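You operate a simulated robot arm through the tools that you are given. There is no shell and no other tool. Be economical: measure what you need, move in short steps, check, and stop when the job is done.

You are at the controls of a simulated robot arm. One attempt, no reset.

Task
Restart the separator after the emergency stop and bring it up to speed.
Fine: draw the red stop out, start at 40%, then turn up to the slip's speed; it stays running.

It is judged by the outcome, as a careful person would: the job done as asked, and still so three seconds after it is handed in. It fails if anything else is knocked over, pushed out of place, dropped, spilled or broken.

Robot
A 7-joint arm with a two-finger parallel gripper, fixed in place. Base frame: the origin is at the foot of the arm, x ahead of it, y to its left, z up. Units: m, degrees, N and s.
Its first joint turns from -132.0 to 132.0 degrees. Payload 3.91 kg.
The TCP is the grasp point between the finger pads, 0.03 m short of the fingertips. In the tool frame z runs along the fingers and y along their closing line. The gripper opens to 0.11 m. The fingers are 0.02 m wide and 0.01 m thick; the gripper's body (0.048 by 0.112 m) begins 0.055 m behind the TCP.
Orientation is that of the tool frame in the base frame, as a unit quaternion [x, y, z, w]. With the fingers straight down and closing along the base's y, the tool's x points along the base's -x, its y along +y and its z along -z.

Tools
- The arm moves only by the tool move_arm. Its argument "motion" is a list of rows, each a list of 7 numbers: the shift along the tool's x, y, z in m, then the turn, a rotation vector about the tool's x, y, z in degrees, then the closure in counts, from 0 (fully open) to 255 (shut). In form: [[x, y, z, ax, ay, az, grip], ...]. A call has 1 to 20 rows; each row shifts and turns the commanded pose from where the row before left it, along the tool's axes as they then stand. A row lasts 0.2 s, in which the tool goes at most 0.05 m and 8.6 degrees; a call with a longer step from one row to the next is refused whole, and so is a gripper value outside its range. A pose out of reach is approached as far as the arm can. The call stops where the force on the tool passes 40 N (or 10 N more than at its start, if that is more) or the arm is blocked; 0.2 s more then pass. The fingers move at their own pace (about 0.108 m/s each) and stop on an object; they squeeze with about 42 N. The grip force told is the motor's: it shows also when the fingers shut on nothing. Time passes only in rows, and 0.2 s behind the last, so rows that do not move let the fingers close. The reply holds the time, the measured pose of the TCP, the force on the tool along the base axes, the opening and the grip force, in the units named above and with some noise, with the torque about the TCP (base axes, N m) and any sound that the robot's microphone picked up, and new pictures: "show" is both (left out), scene, wrist or none.
- Cameras (640 x 400 px; columns grow to the right, rows downward): "scene" is fixed at [0.3991, -0.4991, 1.6233]; the picture's right is [0.99, 0.14, 0.00], its down [0.07, -0.48, -0.87] and it looks along [-0.13, 0.87, -0.49] (base axes); focal length 311 px, centre (320, 200). "wrist" rides on the gripper at [0.072, 0.017, -0.103] in the tool frame; the picture's right is [-0.23, 0.97, 0.00], its down [-0.76, -0.18, -0.62] and it looks along [-0.61, -0.14, 0.78] (tool axes); focal length 222 px, centre (320, 200). There is no depth. A picture from a camera that has moved, and an enlarged one, comes with that camera's place and axes in the base frame and with its lens.
- inspect(camera, box): a new picture of the part [left, top, right, bottom] of that camera's present view, enlarged. The clock stands still meanwhile.
- hand_in(): hands the job in; it is judged then, once.

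Go step by step. Nothing tells you positions but the pictures and the camera data: compare them with the known pose of the tool, close in by small moves and look again before you grip or let go. The budget is 120 turns and 200 pictures, counting those below and the enlarged ones. Unless the task says otherwise, let go and move clear before handing in, and close with one line.

The tools are called after "Request:" as name(argument=value, ...) on one line, values as JSON. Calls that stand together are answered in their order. move_arm: Moves the arm, as the interface text tells. Its arguments: {"type":"object","properties":{"motion":{"type":"array","items":{"type":"array","items":{"type":"number"}}},"show":{"type":"string","enum":["both","scene","wrist","none"]}},"required":["motion"]} The other tools are called the same way: inspect (camera, box) takes an enlarged picture of a part of a camera's view; hand_in () hands the job in.

At the start:

```text
clock: 0.0
position: [0.0695, 0.6987, 1.2047]
ee_rot: [0.0, 1.0, 0.001, -0.001]
force: [0.3, 0.8, -0.2]
moment: [-0.03, 0.0, 0.0]
gripper_width: 0.11
grip_force: 0.1
```

scene: 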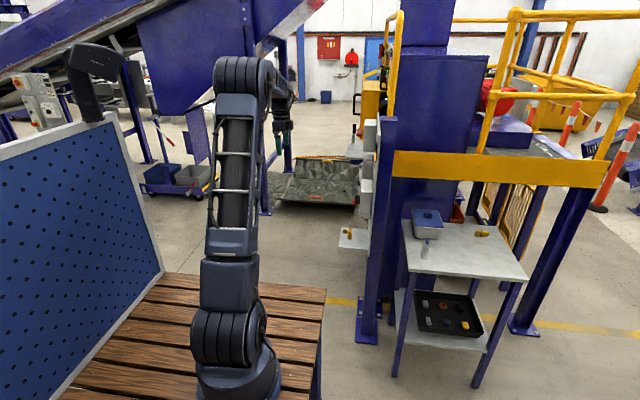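
wrist: 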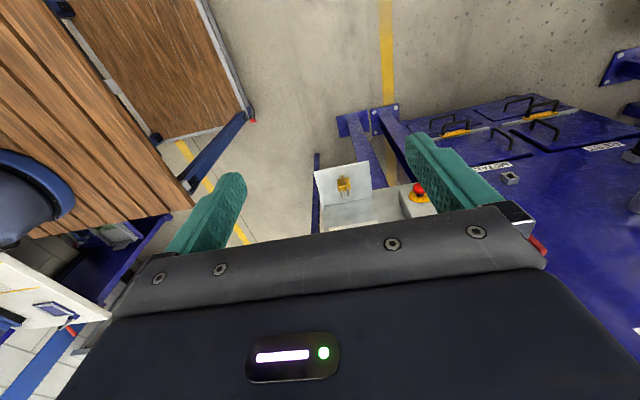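

I see a control panel to the right of the arm, near column 360, with a red stop button visible in the wrist view. I'll enlarge both views.

Request:
inspect(camera="scene", box=[320, 100, 420, 260])

Request:
inspect(camera="wrist", box=[280, 120, 520, 270])

```text
2.50 times, centred on (370, 180) of scene
camera zoom: at [0.3991, -0.4991, 1.6233], right [0.99, 0.14, 0.0], down [0.07, -0.48, -0.87], along [-0.13, 0.87, -0.49], focal length 777 px, centre (195, 250)
```

zoom: 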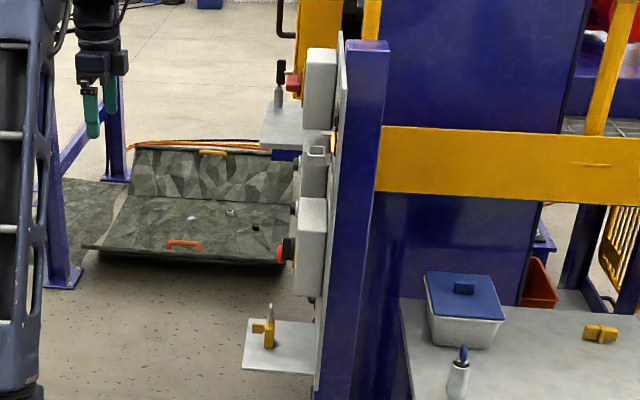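

```text
2.67 times, centred on (400, 195) of wrist
camera zoom: at [-0.002, 0.7159, 1.3079], right [0.23, 0.97, 0.0], down [0.76, -0.18, 0.62], along [0.61, -0.14, -0.78], focal length 592 px, centre (107, 213)
```

zoom: 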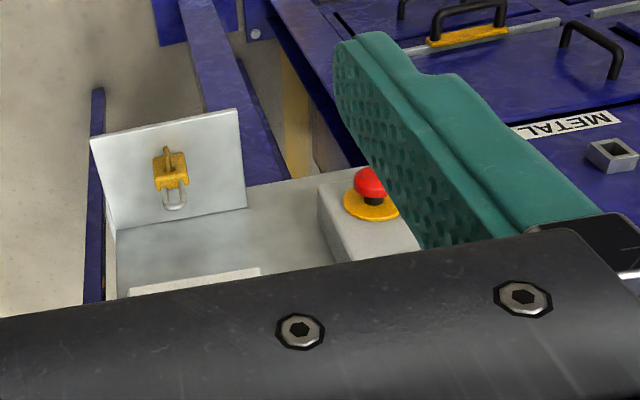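

The red stop is on the lower box, at about (0.37, 0.88, 0.86), on a panel facing -x. I'll tilt the tool about 40° toward the panel so the wrist camera sees it.

Request:
move_arm(motion=[[0, 0, 0, 0, -8, 0, 0], [0, 0, 0, 0, -8, 0, 0], [0, 0, 0, 0, -8, 0, 0], [0, 0, 0, 0, -8, 0, 0], [0, 0, 0, 0, -8, 0, 0], [0, 0, 0, 0, 0, 0, 0]])

```text
clock: 1.4
position: [0.0691, 0.6981, 1.2062]
ee_rot: [0.0, 0.94, 0.0, 0.342]
force: [0.3, -0.1, 0.0]
moment: [0.01, -0.02, 0.02]
gripper_width: 0.11
grip_force: 0.0
camera wrist: at [-0.0514, 0.7158, 1.2372], right [0.17, 0.97, 0.15], down [0.18, -0.18, 0.97], along [0.97, -0.14, -0.21], focal length 222 px, centre (320, 200)
```

scene: 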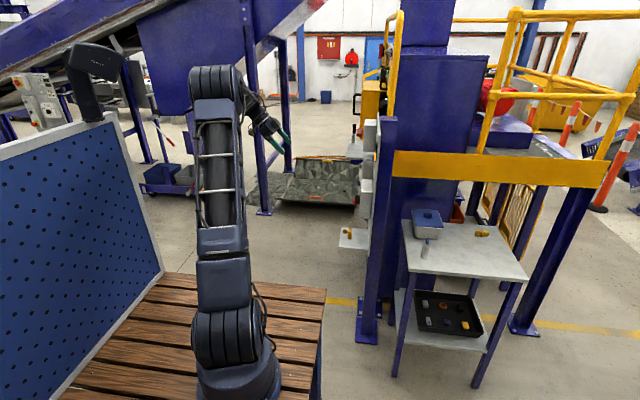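
wrist: 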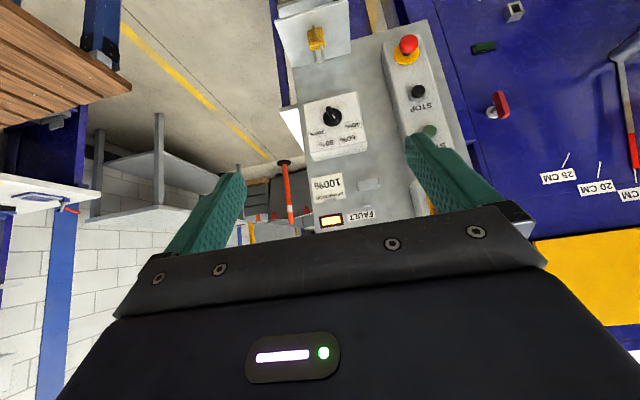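

The panel is in view upside-down, with stop, black and green buttons, a dial and a fault lamp. I'll enlarge it.

Request:
inspect(camera="wrist", box=[270, 80, 430, 240])

Request:
inspect(camera="wrist", box=[270, 0, 470, 125])

```text
2.50 times, centred on (350, 160) of wrist
camera zoom: at [-0.0514, 0.7158, 1.2372], right [0.17, 0.97, 0.15], down [0.18, -0.18, 0.97], along [0.97, -0.14, -0.21], focal length 555 px, centre (245, 300)
```

zoom: 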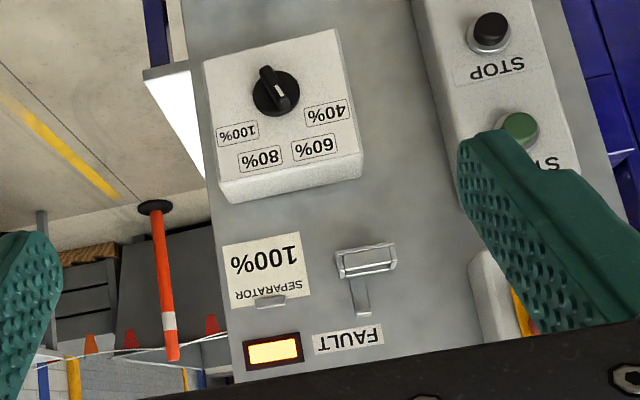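

```text
3.20 times, centred on (370, 62) of wrist
camera zoom: at [-0.0514, 0.7158, 1.2372], right [0.17, 0.97, 0.15], down [0.18, -0.18, 0.97], along [0.97, -0.14, -0.21], focal length 711 px, centre (160, 640)
```

zoom: 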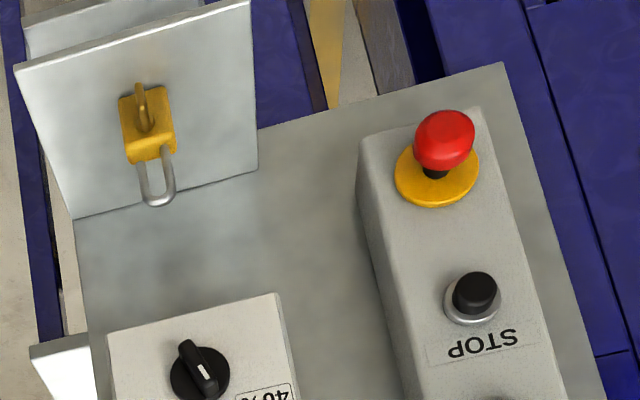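

The slip says 100%, and the dial has 40–100% marks. I'll level the tool to point at the panel and lower it for a second view.

Request:
move_arm(motion=[[0, 0, 0, 0, -8.4, 0, 0], [0, 0, 0, 0, -8.4, 0, 0], [0, 0, 0, 0, -8.4, 0, 0], [0, 0, 0, 0, -8.4, 0, 0], [0, 0, 0, 0, -8.4, 0, 0], [0, 0, 0, 0, -8, 0, 0], [0.04, 0, 0, 0, 0, 0, 0], [0.04, 0, 0, 0, 0, 0, 0], [0.04, 0, 0, 0, 0, 0, 0], [0.04, 0, 0, 0, 0, 0, 0], [0.04, 0, 0, 0, 0, 0, 0], [0.04, 0, 0, 0, 0, 0, 0], [0, 0, 0, 0, 0, 0, 0]])

```text
clock: 4.2
position: [0.0699, 0.6999, 0.9663]
ee_rot: [-0.001, 0.707, 0.001, 0.707]
force: [0.5, -0.6, -0.1]
moment: [0.03, 0.01, 0.0]
gripper_width: 0.1101
grip_force: 0.1
camera wrist: at [-0.0332, 0.7175, 0.8924], right [0.0, 0.97, 0.23], down [-0.62, -0.18, 0.76], along [0.78, -0.14, 0.61], focal length 222 px, centre (320, 200)
```

scene: 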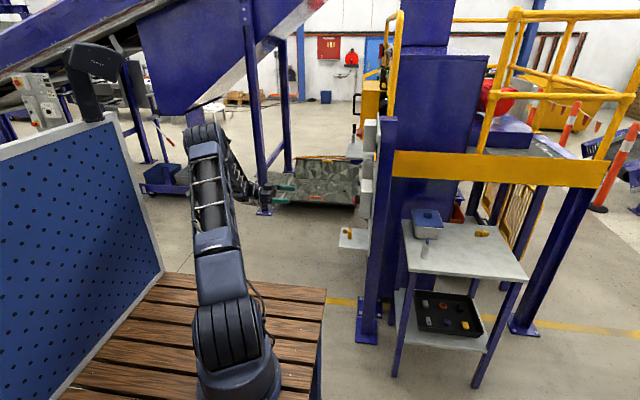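
wrist: 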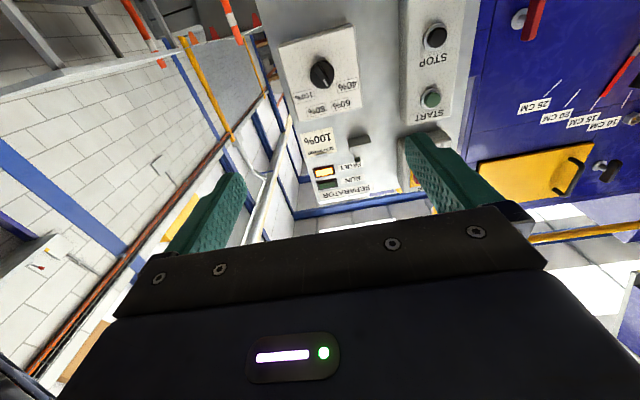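

Request:
inspect(camera="wrist", box=[270, 20, 390, 100])

Request:
inspect(camera="wrist", box=[290, 100, 450, 210])

Request:
inspect(camera="wrist", box=[390, 0, 470, 130])

```text
5.00 times, centred on (330, 60) of wrist
camera zoom: at [-0.0332, 0.7175, 0.8924], right [0.0, 0.97, 0.23], down [-0.62, -0.18, 0.76], along [0.78, -0.14, 0.61], focal length 1111 px, centre (270, 900)
```

zoom: 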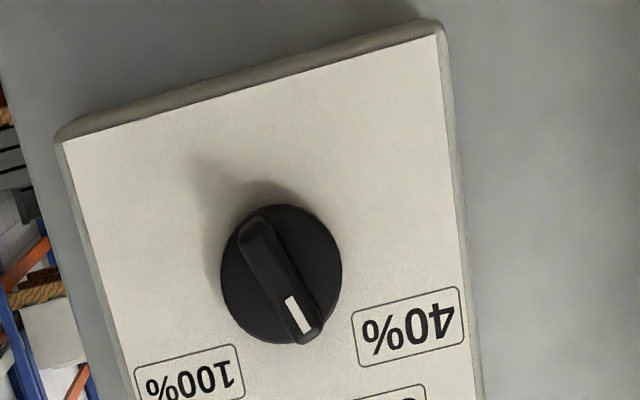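

```text
3.64 times, centred on (370, 155) of wrist
camera zoom: at [-0.0332, 0.7175, 0.8924], right [0.0, 0.97, 0.23], down [-0.62, -0.18, 0.76], along [0.78, -0.14, 0.61], focal length 808 px, centre (138, 364)
```

zoom: 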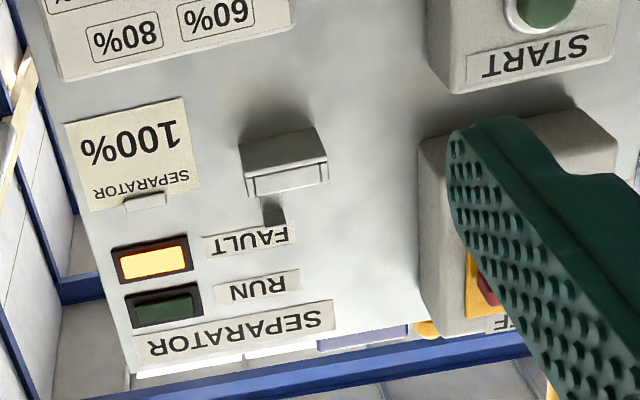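

```text
3.08 times, centred on (430, 65) of wrist
camera zoom: at [-0.0332, 0.7175, 0.8924], right [0.0, 0.97, 0.23], down [-0.62, -0.18, 0.76], along [0.78, -0.14, 0.61], focal length 684 px, centre (-18, 615)
```

zoom: 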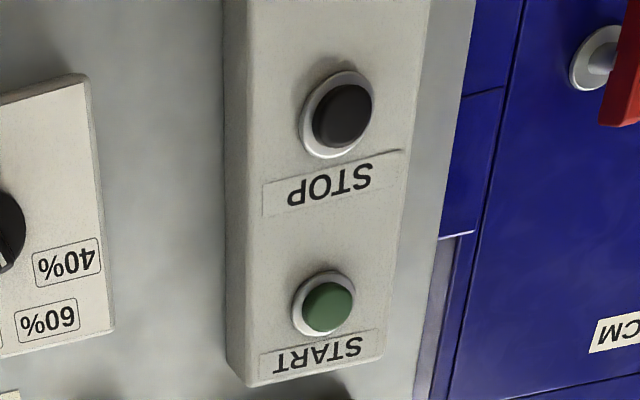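

The dial points at about 60%, so it has to go back to 40% before starting. An isolator with a red handle sits upper right behind the finger, so I'll shift +y to see it.

Request:
move_arm(motion=[[0, 0.05, 0, 0, 0, 0, 0], [0, 0.05, 0, 0, 0, 0, 0], [0, 0.05, 0, 0, 0, 0, 0], [0, 0, 0, 0, 0, 0, 0]], show="wrist")

```text
clock: 5.2
position: [0.0692, 0.849, 0.9655]
ee_rot: [0.0, 0.707, 0.0, 0.707]
force: [-0.5, 0.7, 0.4]
moment: [0.02, -0.02, -0.02]
gripper_width: 0.1101
grip_force: 0.0
camera wrist: at [-0.0332, 0.8661, 0.892], right [0.0, 0.97, 0.23], down [-0.62, -0.18, 0.76], along [0.78, -0.14, 0.61], focal length 222 px, centre (320, 200)
```

wrist: 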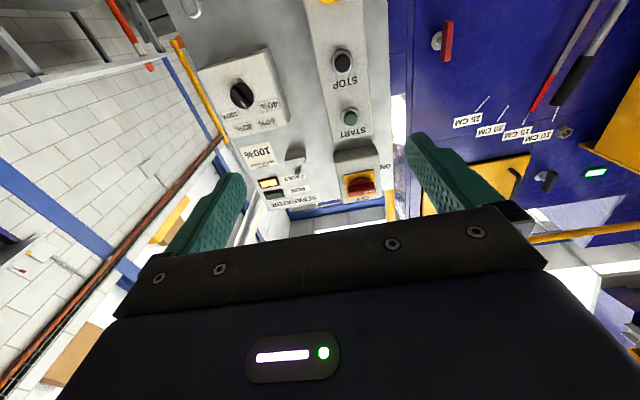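

Request:
inspect(camera="wrist", box=[320, 130, 420, 210])

Request:
inspect(camera="wrist", box=[190, 0, 390, 140])

```text
5.00 times, centred on (370, 170) of wrist
camera zoom: at [-0.0332, 0.8661, 0.892], right [0.0, 0.97, 0.23], down [-0.62, -0.18, 0.76], along [0.78, -0.14, 0.61], focal length 1111 px, centre (70, 350)
```

zoom: 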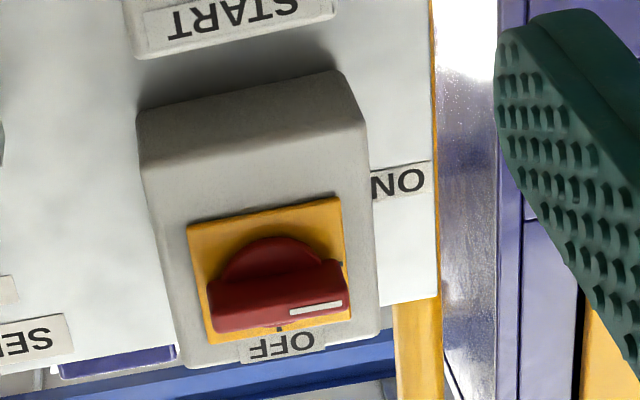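

```text
2.86 times, centred on (290, 70) of wrist
camera zoom: at [-0.0332, 0.8661, 0.892], right [0.0, 0.97, 0.23], down [-0.62, -0.18, 0.76], along [0.78, -0.14, 0.61], focal length 635 px, centre (406, 571)
```

zoom: 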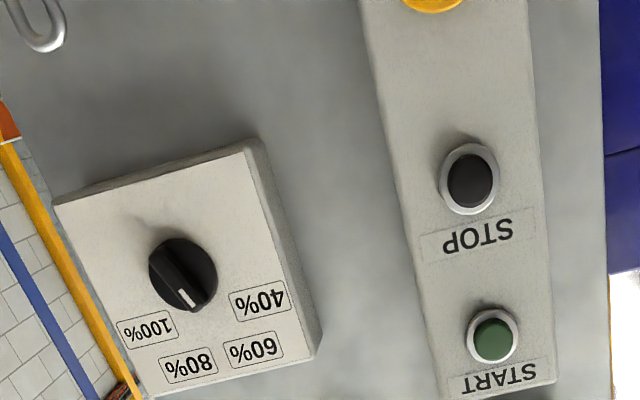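

The isolator is ON and the dial sits at about 60%. My estimates are stop ≈ (0.37, 0.888, 0.86), STOP/START at y 0.89 with z 0.953/1.045, and dial ≈ (0.395, 0.706, 0.963). I'll approach the red stop.

Request:
move_arm(motion=[[0.021, 0.008, 0.03, 0, 0, 0, 0], [0.021, 0.008, 0.03, 0, 0, 0, 0], [0.021, 0.008, 0.03, 0, 0, 0, 0], [0.021, 0.008, 0.03, 0, 0, 0, 0], [0.0215, 0.007, 0.03, 0, 0, 0, 0], [0, 0, 0, 0, 0, 0, 0]])

```text
clock: 6.6
position: [0.2188, 0.8868, 0.8598]
ee_rot: [0.0, 0.707, 0.0, 0.707]
force: [0.1, 0.3, 0.0]
moment: [-0.01, 0.01, 0.01]
gripper_width: 0.11
grip_force: 0.1
camera wrist: at [0.1167, 0.9047, 0.7868], right [0.0, 0.97, 0.23], down [-0.62, -0.18, 0.76], along [0.78, -0.14, 0.61], focal length 222 px, centre (320, 200)
```

scene: 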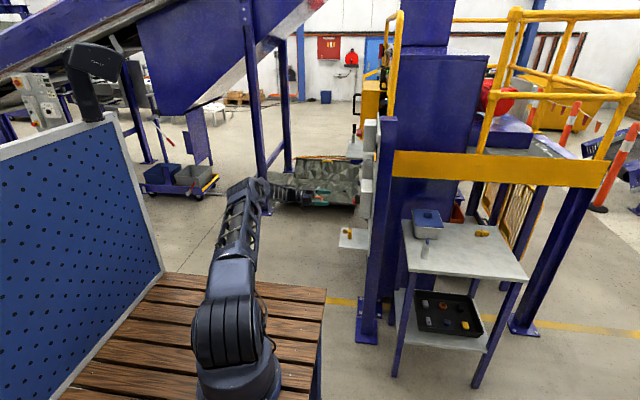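
wrist: 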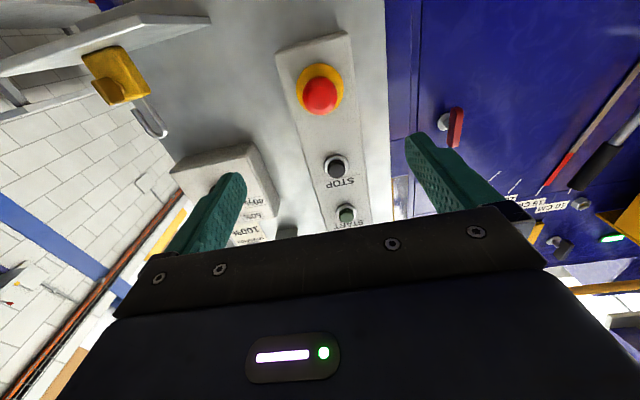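

The stop is at about (0.372, 0.892, 0.846). I'll correct slightly and move closer.

Request:
move_arm(motion=[[0.006, 0.003, 0.03, 0, 0, 0, 0], [0.006, 0.002, 0.03, 0, 0, 0, 0], [0, 0, 0.03, 0, 0, 0, 0], [0, 0, 0, 0, 0, 0, 0]])

Request:
inspect(camera="scene", box=[300, 160, 400, 260])

```text
clock: 7.6
position: [0.3095, 0.8927, 0.8472]
ee_rot: [-0.001, 0.707, 0.0, 0.708]
force: [-1.0, 0.2, -0.2]
moment: [0.0, -0.01, 0.0]
gripper_width: 0.11
grip_force: 0.1
camera wrist: at [0.2068, 0.9106, 0.7743], right [0.0, 0.97, 0.23], down [-0.62, -0.18, 0.76], along [0.78, -0.14, 0.61], focal length 222 px, centre (320, 200)
```

scene: 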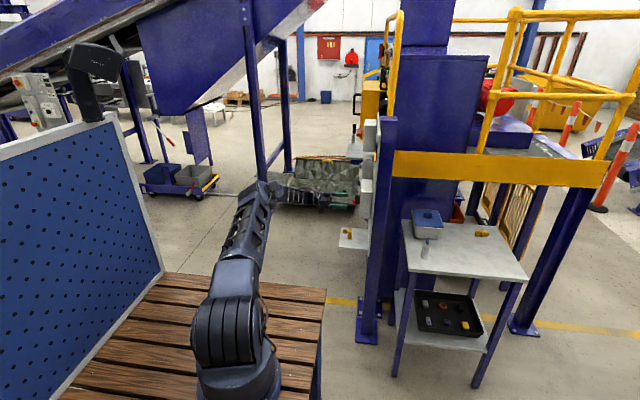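
wrist: 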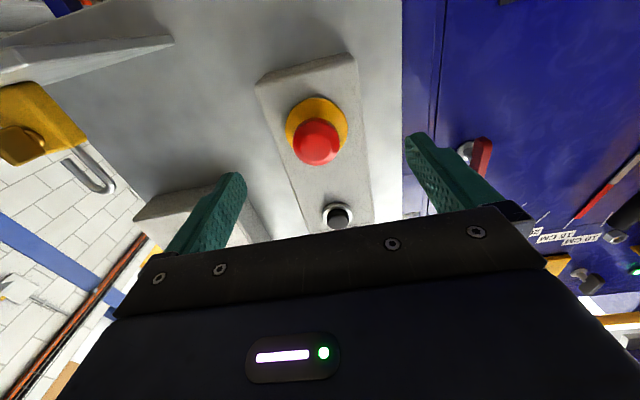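

```text
4.00 times, centred on (350, 210) of scene
camera zoom: at [0.3991, -0.4991, 1.6233], right [0.99, 0.14, 0.0], down [0.07, -0.48, -0.87], along [-0.13, 0.87, -0.49], focal length 1243 px, centre (200, 160)
```

zoom: 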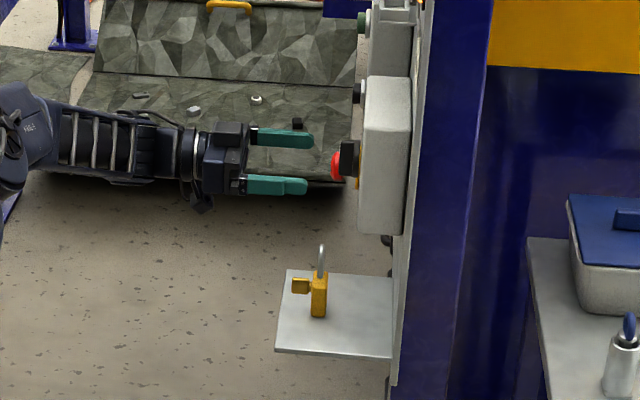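

The alignment looks good. I'll advance 0.047 m and close on the stop.

Request:
move_arm(motion=[[0.001, -0.001, 0.024, 0, 0, 0, 0], [0, 0, 0.023, 0, 0, 0, 0], [0, 0, 0, 0, 0, 0, 120], [0, 0, 0, 0, 0, 0, 255], [0, 0, 0, 0, 0, 0, 255], [0, 0, 0, 0, 0, 0, 255]])

Request:
inspect(camera="scene", box=[300, 160, 400, 260])

```text
clock: 9.0
position: [0.3575, 0.8897, 0.8447]
ee_rot: [0.001, 0.707, -0.002, 0.708]
force: [-6.3, -15.5, 6.5]
moment: [0.02, -0.07, -0.27]
gripper_width: 0.0371
grip_force: 45.2
stopped in row 6: the force on the tool passed its limit at 41 N (the readings are from after the stop); the commanded pose is now the measured one
camera wrist: at [0.2548, 0.9078, 0.773], right [0.0, 0.97, 0.23], down [-0.62, -0.17, 0.76], along [0.78, -0.14, 0.61], focal length 222 px, centre (320, 200)
```

scene: 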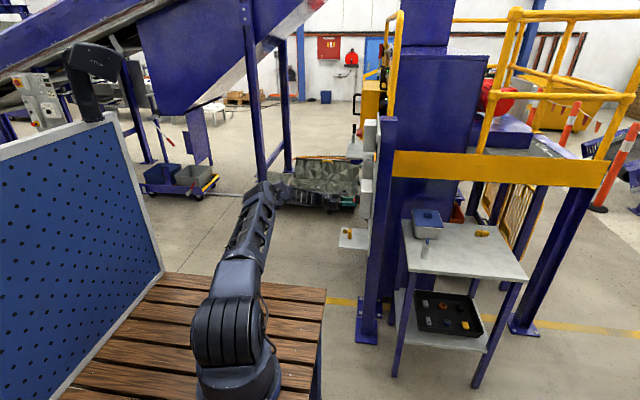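
wrist: 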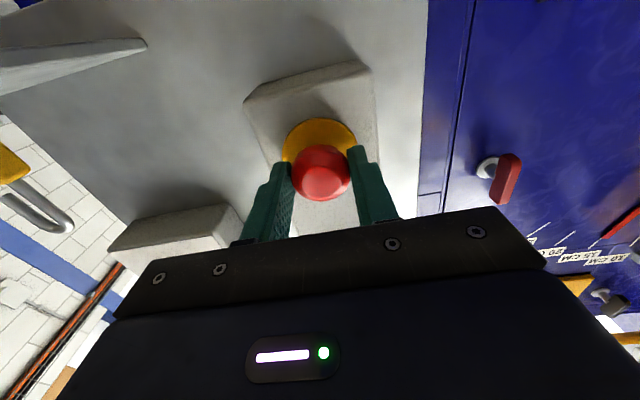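

```text
4.00 times, centred on (350, 210) of scene
camera zoom: at [0.3991, -0.4991, 1.6233], right [0.99, 0.14, 0.0], down [0.07, -0.48, -0.87], along [-0.13, 0.87, -0.49], focal length 1243 px, centre (200, 160)
```

zoom: 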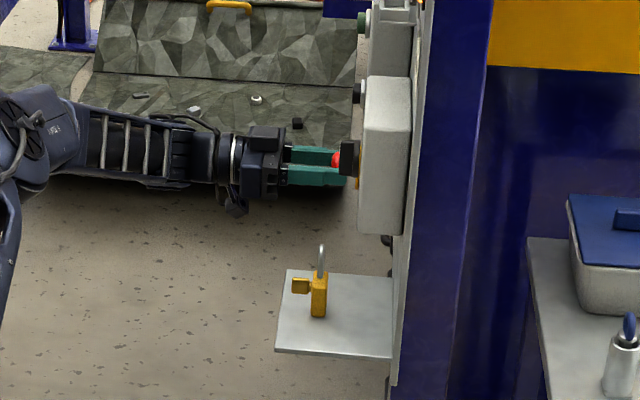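

I have hold of the head. I'll pull gently outward along -x.

Request:
move_arm(motion=[[0, 0, -0.004, 0, 0, 0, 255], [0, 0, -0.004, 0, 0, 0, 255], [0, 0, -0.004, 0, 0, 0, 255]], show="wrist")

```text
clock: 9.8
position: [0.3466, 0.89, 0.8459]
ee_rot: [0.002, 0.706, -0.003, 0.708]
force: [22.1, -5.9, 9.5]
moment: [0.08, 0.05, 0.08]
gripper_width: 0.0366
grip_force: 44.6
camera wrist: at [0.2454, 0.9078, 0.7729], right [0.01, 0.97, 0.23], down [-0.63, -0.17, 0.76], along [0.78, -0.15, 0.61], focal length 222 px, centre (320, 200)
```

wrist: 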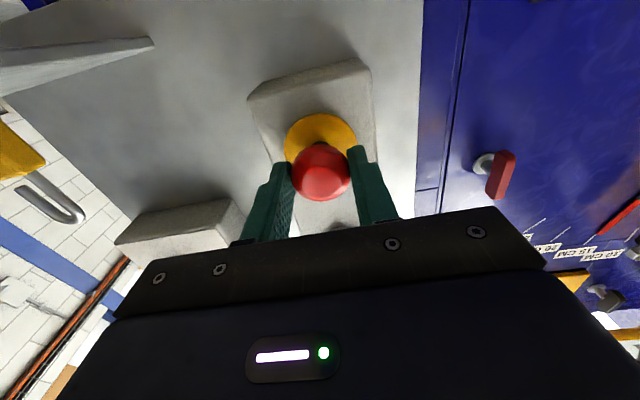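

Request:
move_arm(motion=[[0, 0, -0.002, 0, 0, 0, 255], [0, 0, -0.002, 0, 0, 0, 255], [0, 0, 0, 0, 0, 0, 255]], show="wrist")

```text
clock: 10.6
position: [0.3421, 0.8892, 0.8454]
ee_rot: [0.002, 0.707, -0.003, 0.707]
force: [38.7, -5.9, 7.6]
moment: [0.01, -0.08, 0.11]
gripper_width: 0.0369
grip_force: 44.8
camera wrist: at [0.2406, 0.9077, 0.7723], right [0.01, 0.97, 0.23], down [-0.62, -0.17, 0.76], along [0.78, -0.14, 0.61], focal length 222 px, centre (320, 200)
```

wrist: 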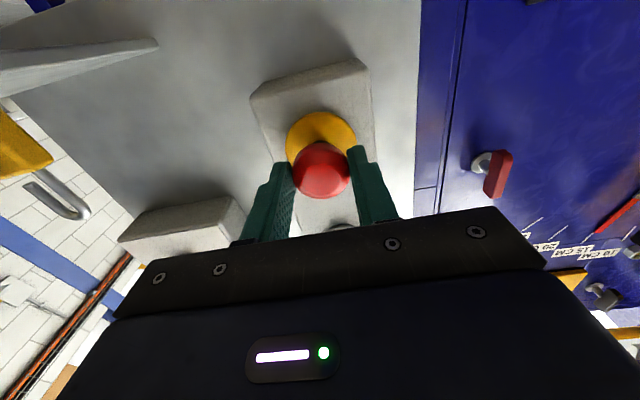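

The force has climbed to 39 N, so the stop is either at its end or slipping. I'll open and look.

Request:
move_arm(motion=[[0, 0, 0.002, 0, 0, 0, 255], [0, 0, 0, 0, 0, 0, 120], [0, 0, 0, 0, 0, 0, 60], [0, 0, 0, 0, 0, 0, 60]], show="wrist")

Request:
inspect(camera="scene", box=[300, 160, 400, 260])

```text
clock: 11.6
position: [0.3426, 0.8913, 0.8448]
ee_rot: [0.001, 0.707, -0.002, 0.707]
force: [0.7, -0.2, 0.8]
moment: [0.02, 0.04, -0.01]
gripper_width: 0.0841
grip_force: 0.0
camera wrist: at [0.2404, 0.9084, 0.7723], right [0.0, 0.97, 0.23], down [-0.62, -0.17, 0.76], along [0.78, -0.14, 0.61], focal length 222 px, centre (320, 200)
```

wrist: 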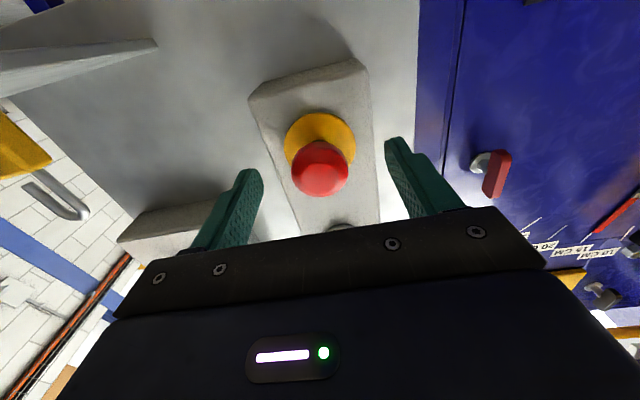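

```text
4.00 times, centred on (350, 210) of scene
camera zoom: at [0.3991, -0.4991, 1.6233], right [0.99, 0.14, 0.0], down [0.07, -0.48, -0.87], along [-0.13, 0.87, -0.49], focal length 1243 px, centre (200, 160)
```

zoom: 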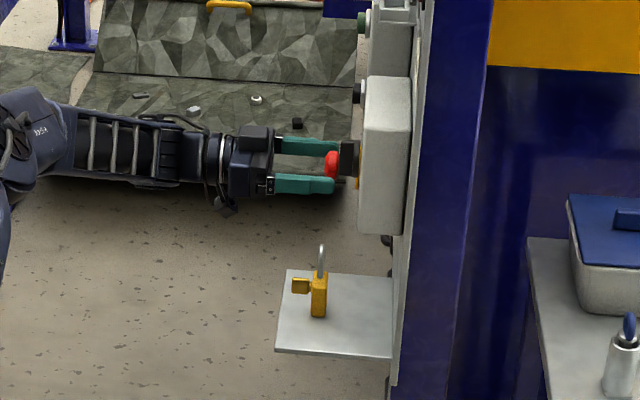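

The head has moved out about 8 mm and stayed there. I'll back off and go in front of the dial, checking the fault lamp on the way.

Request:
move_arm(motion=[[0, 0, -0.03, 0, 0, 0, 0], [0, 0, -0.05, 0, 0, 0, 0], [0, 0, -0.05, 0, 0, 0, 0], [-0.04, -0.02, 0, 0, 0, 0, 0], [-0.04, -0.03, 0, 0, 0, 0, 0], [-0.038, -0.03, 0, 0, 0, 0, 0], [0, -0.035, 0, 0, 0, 0, 0], [0, -0.035, 0, 0, 0, 0, 0], [0, -0.035, 0, 0, 0, 0, 0], [0, 0, 0, 0, 0, 0, 0]], show="wrist")

Request:
inspect(camera="wrist", box=[250, 60, 410, 220])

Request:
inspect(camera="scene", box=[300, 160, 400, 260])

```text
clock: 13.8
position: [0.212, 0.7059, 0.963]
ee_rot: [0.001, 0.707, -0.003, 0.707]
force: [0.1, -0.7, -0.4]
moment: [-0.02, -0.01, -0.01]
gripper_width: 0.11
grip_force: 0.1
camera wrist: at [0.1102, 0.7235, 0.8912], right [0.0, 0.97, 0.23], down [-0.62, -0.17, 0.76], along [0.78, -0.14, 0.61], focal length 222 px, centre (320, 200)
```

wrist: 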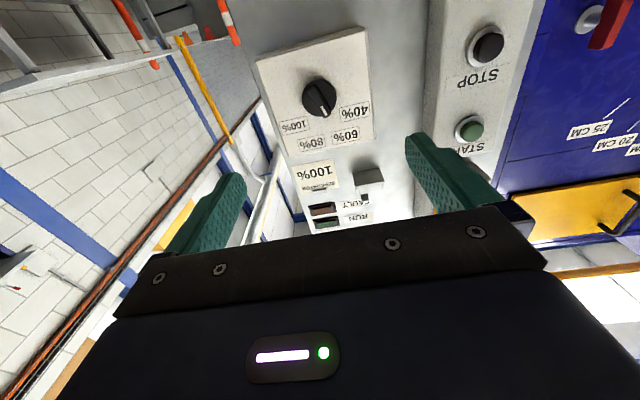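

```text
2.50 times, centred on (330, 140) of wrist
camera zoom: at [0.1102, 0.7235, 0.8912], right [0.0, 0.97, 0.23], down [-0.62, -0.17, 0.76], along [0.78, -0.14, 0.61], focal length 555 px, centre (295, 350)
```

zoom: 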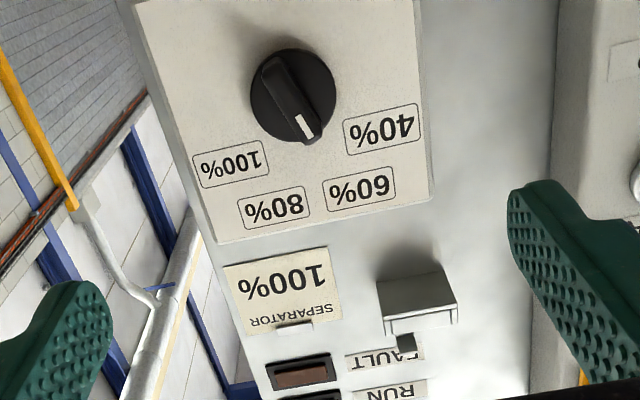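

```text
4.00 times, centred on (350, 210) of scene
camera zoom: at [0.3991, -0.4991, 1.6233], right [0.99, 0.14, 0.0], down [0.07, -0.48, -0.87], along [-0.13, 0.87, -0.49], focal length 1243 px, centre (200, 160)
```

zoom: 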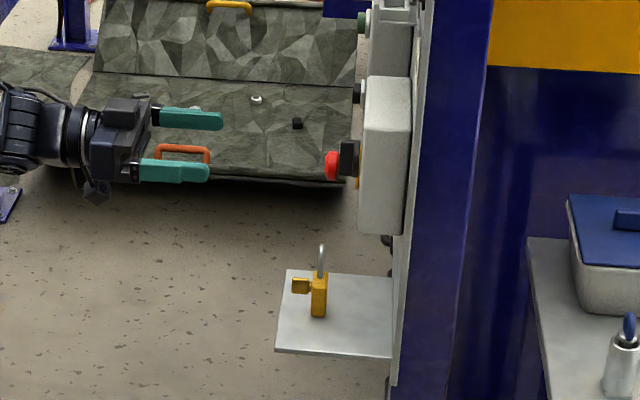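

The fault lamp is out, so the stop is reset. The dial pointer is about 17° from vertical toward +y (60%), and 40% is at about 52°. I'll align the fingers across the bar and approach.

Request:
move_arm(motion=[[0.001, 0, 0, 0, 0, -8.5, 0], [0.001, 0, 0, 0, 0, -8.5, 0], [0, 0, 0.04, 0, 0, 0, 60], [0, 0, 0.04, 0, 0, 0, 120], [0, 0, 0.02, 0, 0, 0, 120], [0, 0, 0, 0, 0, 0, 120]], show="wrist")

Request:
inspect(camera="wrist", box=[220, 60, 420, 220])

Request:
inspect(camera="scene", box=[310, 160, 390, 220])

```text
clock: 15.2
position: [0.3126, 0.7058, 0.9619]
ee_rot: [-0.105, 0.699, -0.106, 0.699]
force: [-0.6, -0.2, 0.8]
moment: [0.05, 0.01, 0.01]
gripper_width: 0.0584
grip_force: 0.0
camera wrist: at [0.21, 0.7022, 0.8867], right [0.0, 1.0, -0.07], down [-0.62, 0.06, 0.78], along [0.78, 0.04, 0.62], focal length 222 px, centre (320, 200)
```

wrist: 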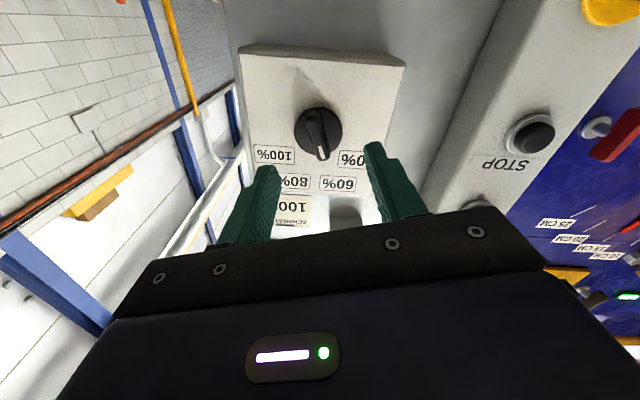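

```text
2.50 times, centred on (320, 140) of wrist
camera zoom: at [0.21, 0.7022, 0.8867], right [0.0, 1.0, -0.07], down [-0.62, 0.06, 0.78], along [0.78, 0.04, 0.62], focal length 555 px, centre (320, 350)
```

zoom: 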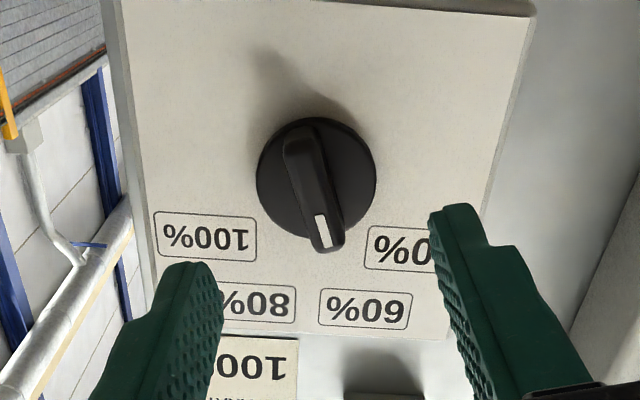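

```text
6.67 times, centred on (350, 190) of scene
camera zoom: at [0.3991, -0.4991, 1.6233], right [0.99, 0.14, 0.0], down [0.07, -0.48, -0.87], along [-0.13, 0.87, -0.49], focal length 2072 px, centre (120, 267)
```

zoom: 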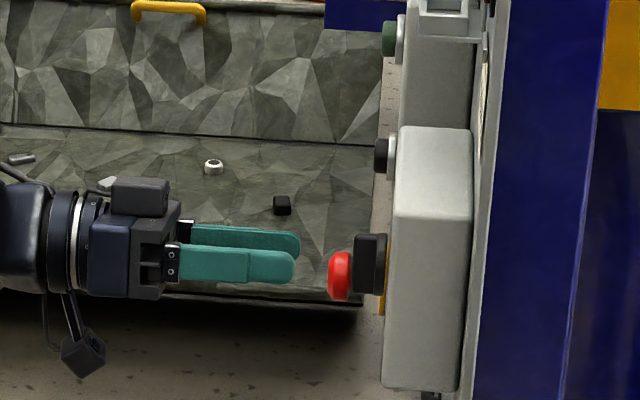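

Aligned. I'll advance until the fingertips straddle the bar, then close slowly.

Request:
move_arm(motion=[[0.0015, -0.0005, 0.023, 0, 0, 0, 120], [0, 0, 0.022, 0, 0, 0, 120], [0, 0, 0, 0, 0, 0, 180], [0, 0, 0, 0, 0, 0, 255], [0, 0, 0, 0, 0, 0, 255]], show="wrist")

Request:
inspect(camera="wrist", box=[220, 60, 420, 220])

Request:
inspect(camera="scene", box=[310, 160, 390, 220])

```text
clock: 16.4
position: [0.3552, 0.7048, 0.9604]
ee_rot: [-0.103, 0.699, -0.107, 0.699]
force: [2.8, 2.7, 0.0]
moment: [-0.03, 0.19, 0.14]
gripper_width: 0.0119
grip_force: 44.9
camera wrist: at [0.2547, 0.7002, 0.8856], right [0.0, 1.0, -0.07], down [-0.62, 0.06, 0.78], along [0.78, 0.04, 0.62], focal length 222 px, centre (320, 200)
```

wrist: 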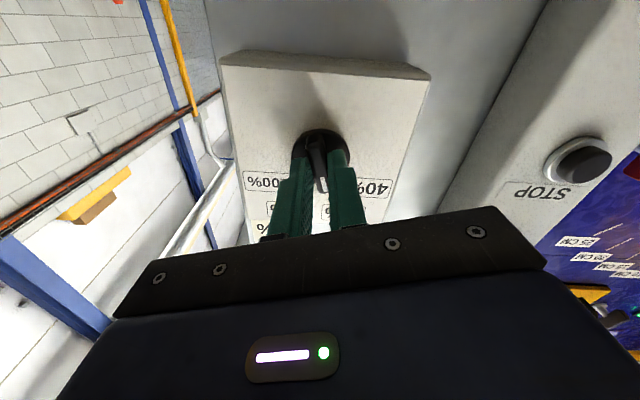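

```text
2.50 times, centred on (320, 140) of wrist
camera zoom: at [0.2547, 0.7002, 0.8856], right [0.0, 1.0, -0.07], down [-0.62, 0.06, 0.78], along [0.78, 0.04, 0.62], focal length 555 px, centre (320, 350)
```

zoom: 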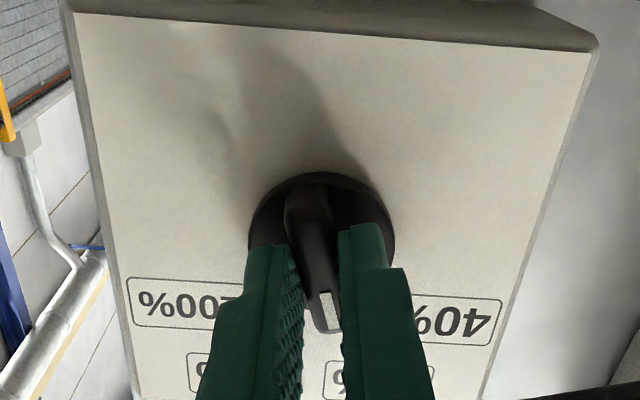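

```text
6.67 times, centred on (350, 190) of scene
camera zoom: at [0.3991, -0.4991, 1.6233], right [0.99, 0.14, 0.0], down [0.07, -0.48, -0.87], along [-0.13, 0.87, -0.49], focal length 2072 px, centre (120, 267)
```

zoom: 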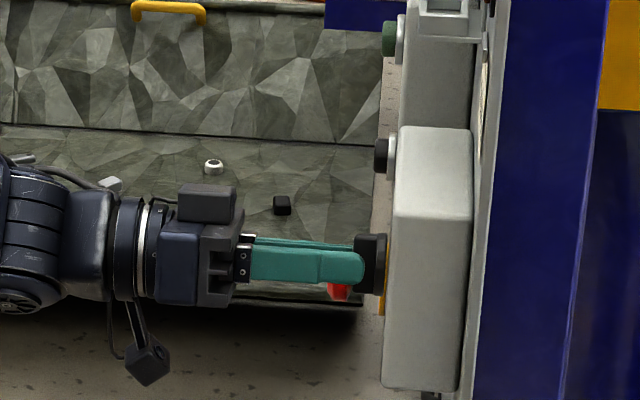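

I've gripped the bar at 12 mm wide. I'll turn it -35° toward 40%.

Request:
move_arm(motion=[[0, 0, 0, 0, 0, -6, 255], [0, 0, 0, 0, 0, -6, 255], [0, 0, 0, 0, 0, -6, 255], [0, 0, 0, 0, 0, -6, 255], [0, 0, 0, 0, 0, -6, 255], [0, 0, 0, 0, 0, -4, 255], [0, 0, 0, 0, 0, 0, 255]], show="wrist")

Request:
inspect(camera="wrist", box=[220, 60, 420, 220])

```text
clock: 18.0
position: [0.3579, 0.7038, 0.9615]
ee_rot: [-0.305, 0.638, -0.306, 0.637]
force: [-13.9, -23.6, 3.0]
moment: [0.03, -0.4, -0.15]
gripper_width: 0.0117
grip_force: 45.0
camera wrist: at [0.2545, 0.6589, 0.9017], right [0.0, 0.79, -0.62], down [-0.62, 0.48, 0.62], along [0.78, 0.38, 0.49], focal length 222 px, centre (320, 200)
```

wrist: 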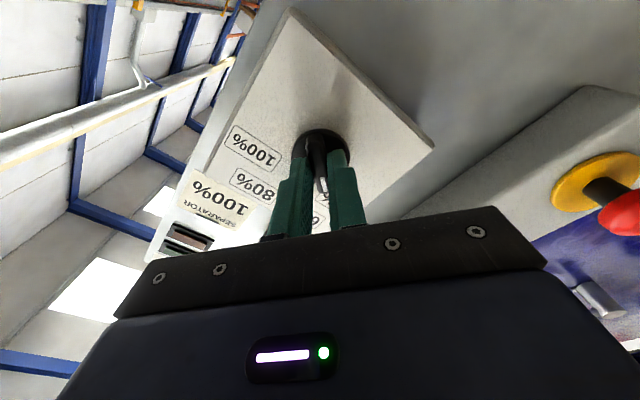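

```text
2.50 times, centred on (320, 140) of wrist
camera zoom: at [0.2545, 0.6589, 0.9017], right [0.0, 0.79, -0.62], down [-0.62, 0.48, 0.62], along [0.78, 0.38, 0.49], focal length 555 px, centre (320, 350)
```

zoom: 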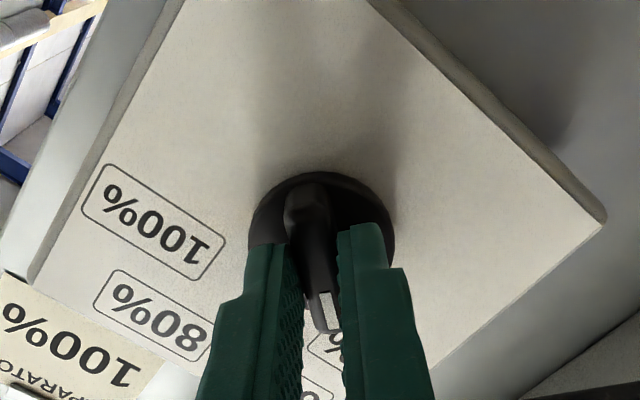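

The knob turned with the fingers. I'll release, back off and check the pointer.

Request:
move_arm(motion=[[0, 0, 0, 0, 0, 0, 120], [0, 0, 0, 0, 0, 0, 120], [0, 0, -0.04, 0, 0, 0, 60], [0, 0, -0.05, 0, 0, 0, 0], [0, 0, -0.03, 0, 0, 6, 0], [0, 0, 0, 0, 0, 8, 0], [0, 0, 0, 0, 0, 8, 0], [0, 0, 0, 0, 0, 8, 0], [0, 0, 0, 0, 0, 8, 0], [0, 0, 0, 0, 0, 8, 0], [0, 0, 0, 0, 0, 6, 0], [0, 0, 0, 0, 0, 0, 0]], show="wrist")

Request:
inspect(camera="wrist", box=[250, 60, 410, 220])

```text
clock: 20.6
position: [0.2362, 0.7046, 0.9608]
ee_rot: [0.008, 0.707, 0.005, 0.707]
force: [0.0, 0.3, -0.8]
moment: [-0.01, 0.04, 0.0]
gripper_width: 0.1099
grip_force: 0.0
camera wrist: at [0.1348, 0.7241, 0.8878], right [0.0, 0.97, 0.24], down [-0.62, -0.19, 0.76], along [0.78, -0.16, 0.6], focal length 222 px, centre (320, 200)
```

wrist: 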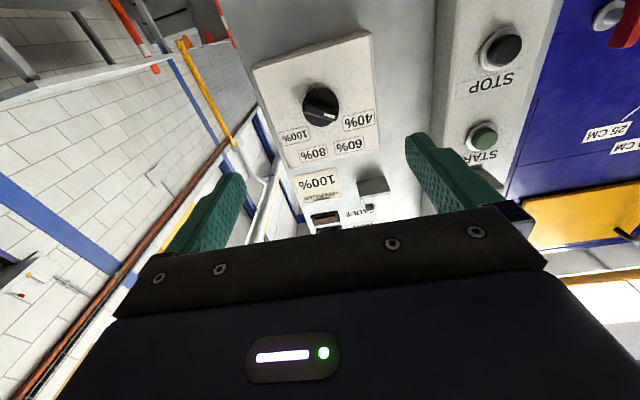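

```text
2.50 times, centred on (330, 140) of wrist
camera zoom: at [0.1348, 0.7241, 0.8878], right [0.0, 0.97, 0.24], down [-0.62, -0.19, 0.76], along [0.78, -0.16, 0.6], focal length 555 px, centre (295, 350)
```

zoom: 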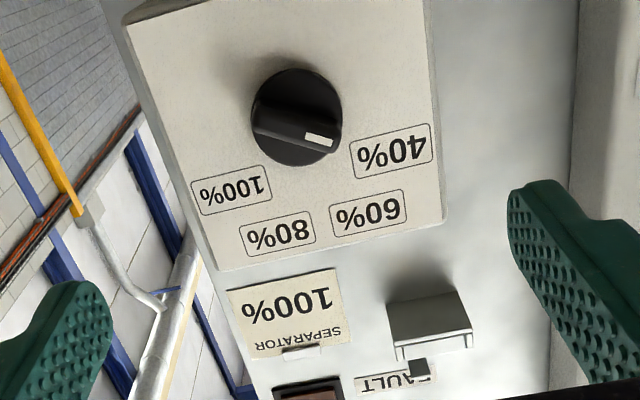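

The pointer is at 40%, at about 53–55°, and the fault lamp is out. Next I'll line up closed fingertips with START.

Request:
move_arm(motion=[[-0.021, 0.037, 0, 0, 0, 0, 255], [-0.021, 0.037, 0, 0, 0, 0, 255], [-0.021, 0.037, 0, 0, 0, 0, 255], [-0.021, 0.037, 0, 0, 0, 0, 255], [0, 0.037, 0.04, 0, 0, 0, 255], [0, 0, 0.03, 0, 0, 0, 255], [0, 0, 0, 0, 0, 0, 255]], show="wrist")

Request:
inspect(camera="wrist", box=[240, 60, 400, 220])

Request:
inspect(camera="scene", box=[310, 120, 390, 200])

```text
refused: row 5 steps farther than a row can; nothing moved
```

```text
2.50 times, centred on (320, 140) of wrist
camera zoom: at [0.1348, 0.7241, 0.8878], right [0.0, 0.97, 0.24], down [-0.62, -0.19, 0.76], along [0.78, -0.16, 0.6], focal length 555 px, centre (320, 350)
```

zoom: 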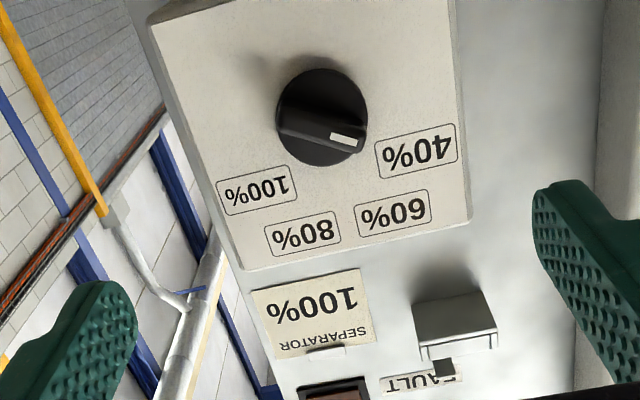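

```text
5.00 times, centred on (350, 160) of scene
camera zoom: at [0.3991, -0.4991, 1.6233], right [0.99, 0.14, 0.0], down [0.07, -0.48, -0.87], along [-0.13, 0.87, -0.49], focal length 1554 px, centre (170, 400)
```

zoom: 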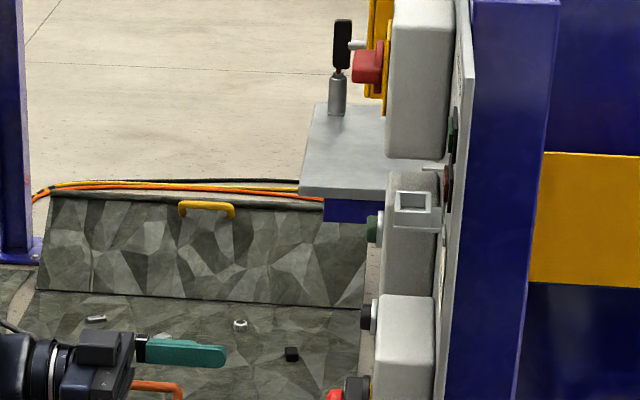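

One row was too long, so the call was refused. I'll resend it with shorter steps.

Request:
move_arm(motion=[[-0.021, 0.037, 0, 0, 0, 0, 255], [-0.021, 0.037, 0, 0, 0, 0, 255], [-0.021, 0.037, 0, 0, 0, 0, 255], [-0.021, 0.037, 0, 0, 0, 0, 255], [0, 0.037, 0, 0, 0, 0, 255], [0, 0, 0.03, 0, 0, 0, 255], [0, 0, 0.04, 0, 0, 0, 255], [0, 0, 0, 0, 0, 0, 255]], show="wrist")

Request:
inspect(camera="wrist", box=[240, 60, 400, 220])

Request:
inspect(camera="scene", box=[310, 120, 390, 200])

```text
clock: 22.4
position: [0.3085, 0.8895, 1.0466]
ee_rot: [0.006, 0.707, 0.005, 0.707]
force: [-0.2, -0.7, 0.2]
moment: [-0.01, 0.0, 0.01]
gripper_width: 0.0002
grip_force: 38.0
camera wrist: at [0.2059, 0.9078, 0.9746], right [0.0, 0.97, 0.24], down [-0.62, -0.19, 0.76], along [0.78, -0.15, 0.6], focal length 222 px, centre (320, 200)
```

wrist: 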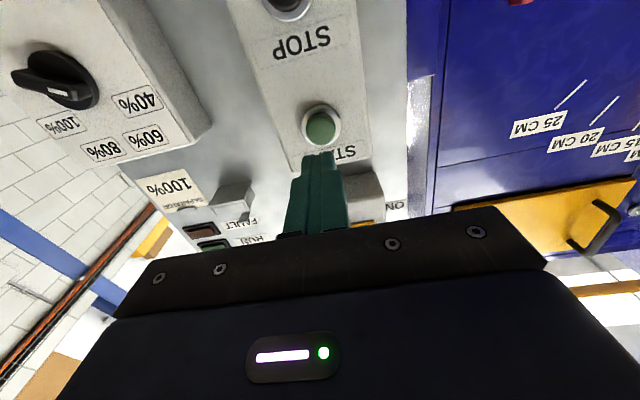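

```text
2.50 times, centred on (320, 140) of wrist
camera zoom: at [0.2059, 0.9078, 0.9746], right [0.0, 0.97, 0.24], down [-0.62, -0.19, 0.76], along [0.78, -0.15, 0.6], focal length 555 px, centre (320, 350)
```

zoom: 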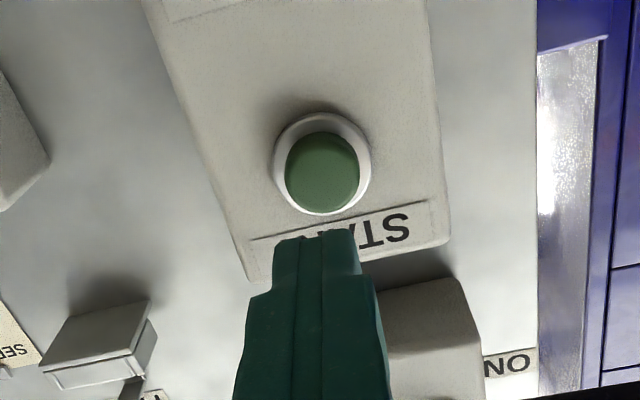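

```text
5.00 times, centred on (350, 160) of scene
camera zoom: at [0.3991, -0.4991, 1.6233], right [0.99, 0.14, 0.0], down [0.07, -0.48, -0.87], along [-0.13, 0.87, -0.49], focal length 1554 px, centre (170, 400)
```

zoom: 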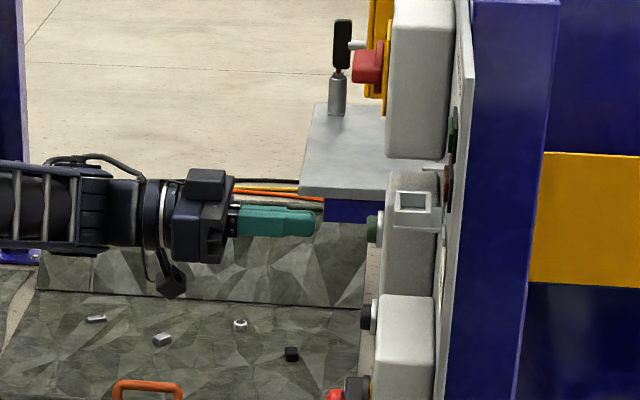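

START is at about (0.39, 0.892, 1.042), with the tip roughly 50 mm short. I'll advance and press.

Request:
move_arm(motion=[[0.004, 0.002, 0.023, 0, 0, 0, 255], [0, 0, 0.022, 0, 0, 0, 255], [0, 0, 0.004, 0, 0, 0, 255], [0, 0, 0.004, 0, 0, 0, 255], [0, 0, 0.003, 0, 0, 0, 255]], show="wrist")

Request:
inspect(camera="scene", box=[310, 120, 390, 200])

```text
clock: 23.6
position: [0.3618, 0.8922, 1.0432]
ee_rot: [0.007, 0.707, 0.003, 0.707]
force: [-9.5, -1.6, -2.0]
moment: [0.01, 0.09, -0.02]
gripper_width: 0.0002
grip_force: 37.1
heard: click
camera wrist: at [0.2609, 0.9099, 0.9706], right [0.0, 0.97, 0.24], down [-0.62, -0.19, 0.76], along [0.78, -0.15, 0.6], focal length 222 px, centre (320, 200)
```

wrist: 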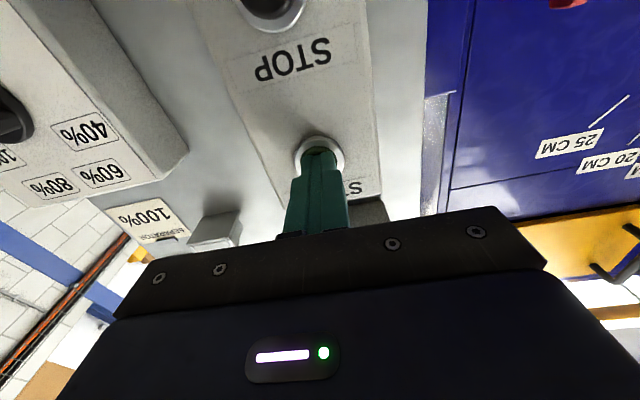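

```text
5.00 times, centred on (350, 160) of scene
camera zoom: at [0.3991, -0.4991, 1.6233], right [0.99, 0.14, 0.0], down [0.07, -0.48, -0.87], along [-0.13, 0.87, -0.49], focal length 1554 px, centre (170, 400)
```

zoom: 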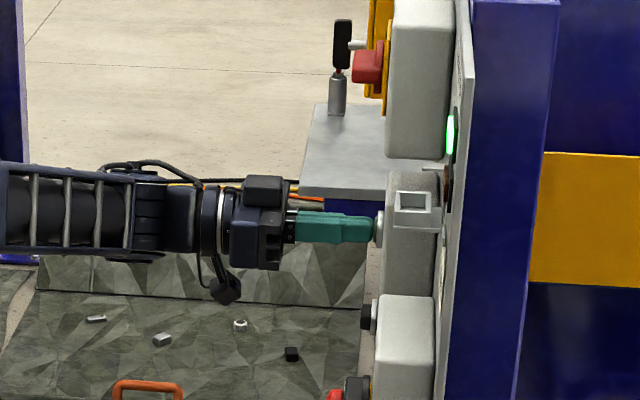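

There was a click and the green RUN lamp is lit. I'll withdraw and go back to the dial.

Request:
move_arm(motion=[[0, 0, -0.03, 0, 0, 0, 255], [0, 0, -0.048, 0, 0, 0, 255], [0, 0, -0.048, 0, 0, 0, 120], [0.021, -0.037, 0, 0, 0, 0, 60], [0.021, -0.037, 0, 0, 0, 0, 0], [0.021, -0.037, 0, 0, 0, 0, 0], [0.02, -0.037, 0, 0, 0, 0, 0], [0, -0.038, 0, 0, 0, 0, 0], [0, 0, 0, 0, 0, 0, 0]], show="wrist")

Request:
inspect(camera="wrist", box=[250, 80, 410, 240])

```text
clock: 25.6
position: [0.2367, 0.706, 0.9576]
ee_rot: [0.007, 0.707, 0.005, 0.707]
force: [-0.1, 0.2, 0.2]
moment: [0.01, 0.01, -0.02]
gripper_width: 0.1101
grip_force: 0.0
camera wrist: at [0.1351, 0.7245, 0.8848], right [0.0, 0.97, 0.24], down [-0.62, -0.19, 0.76], along [0.78, -0.15, 0.6], focal length 222 px, centre (320, 200)
```

wrist: 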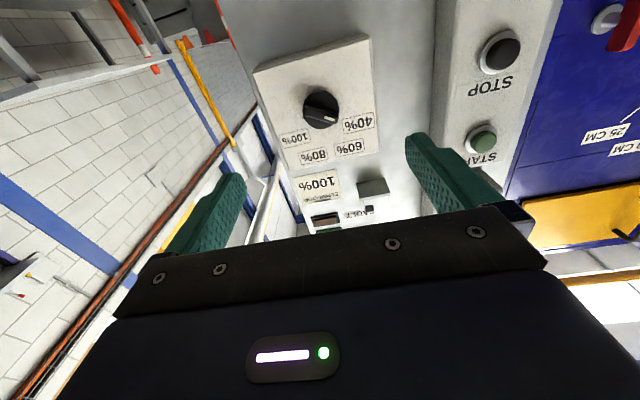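

```text
2.50 times, centred on (330, 160) of wrist
camera zoom: at [0.1351, 0.7245, 0.8848], right [0.0, 0.97, 0.24], down [-0.62, -0.19, 0.76], along [0.78, -0.15, 0.6], focal length 555 px, centre (295, 300)
```

zoom: 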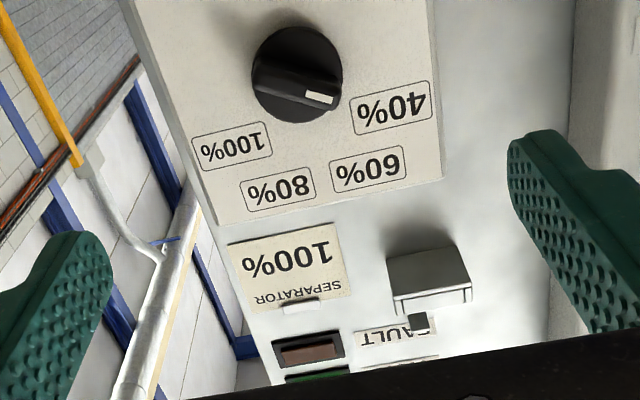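

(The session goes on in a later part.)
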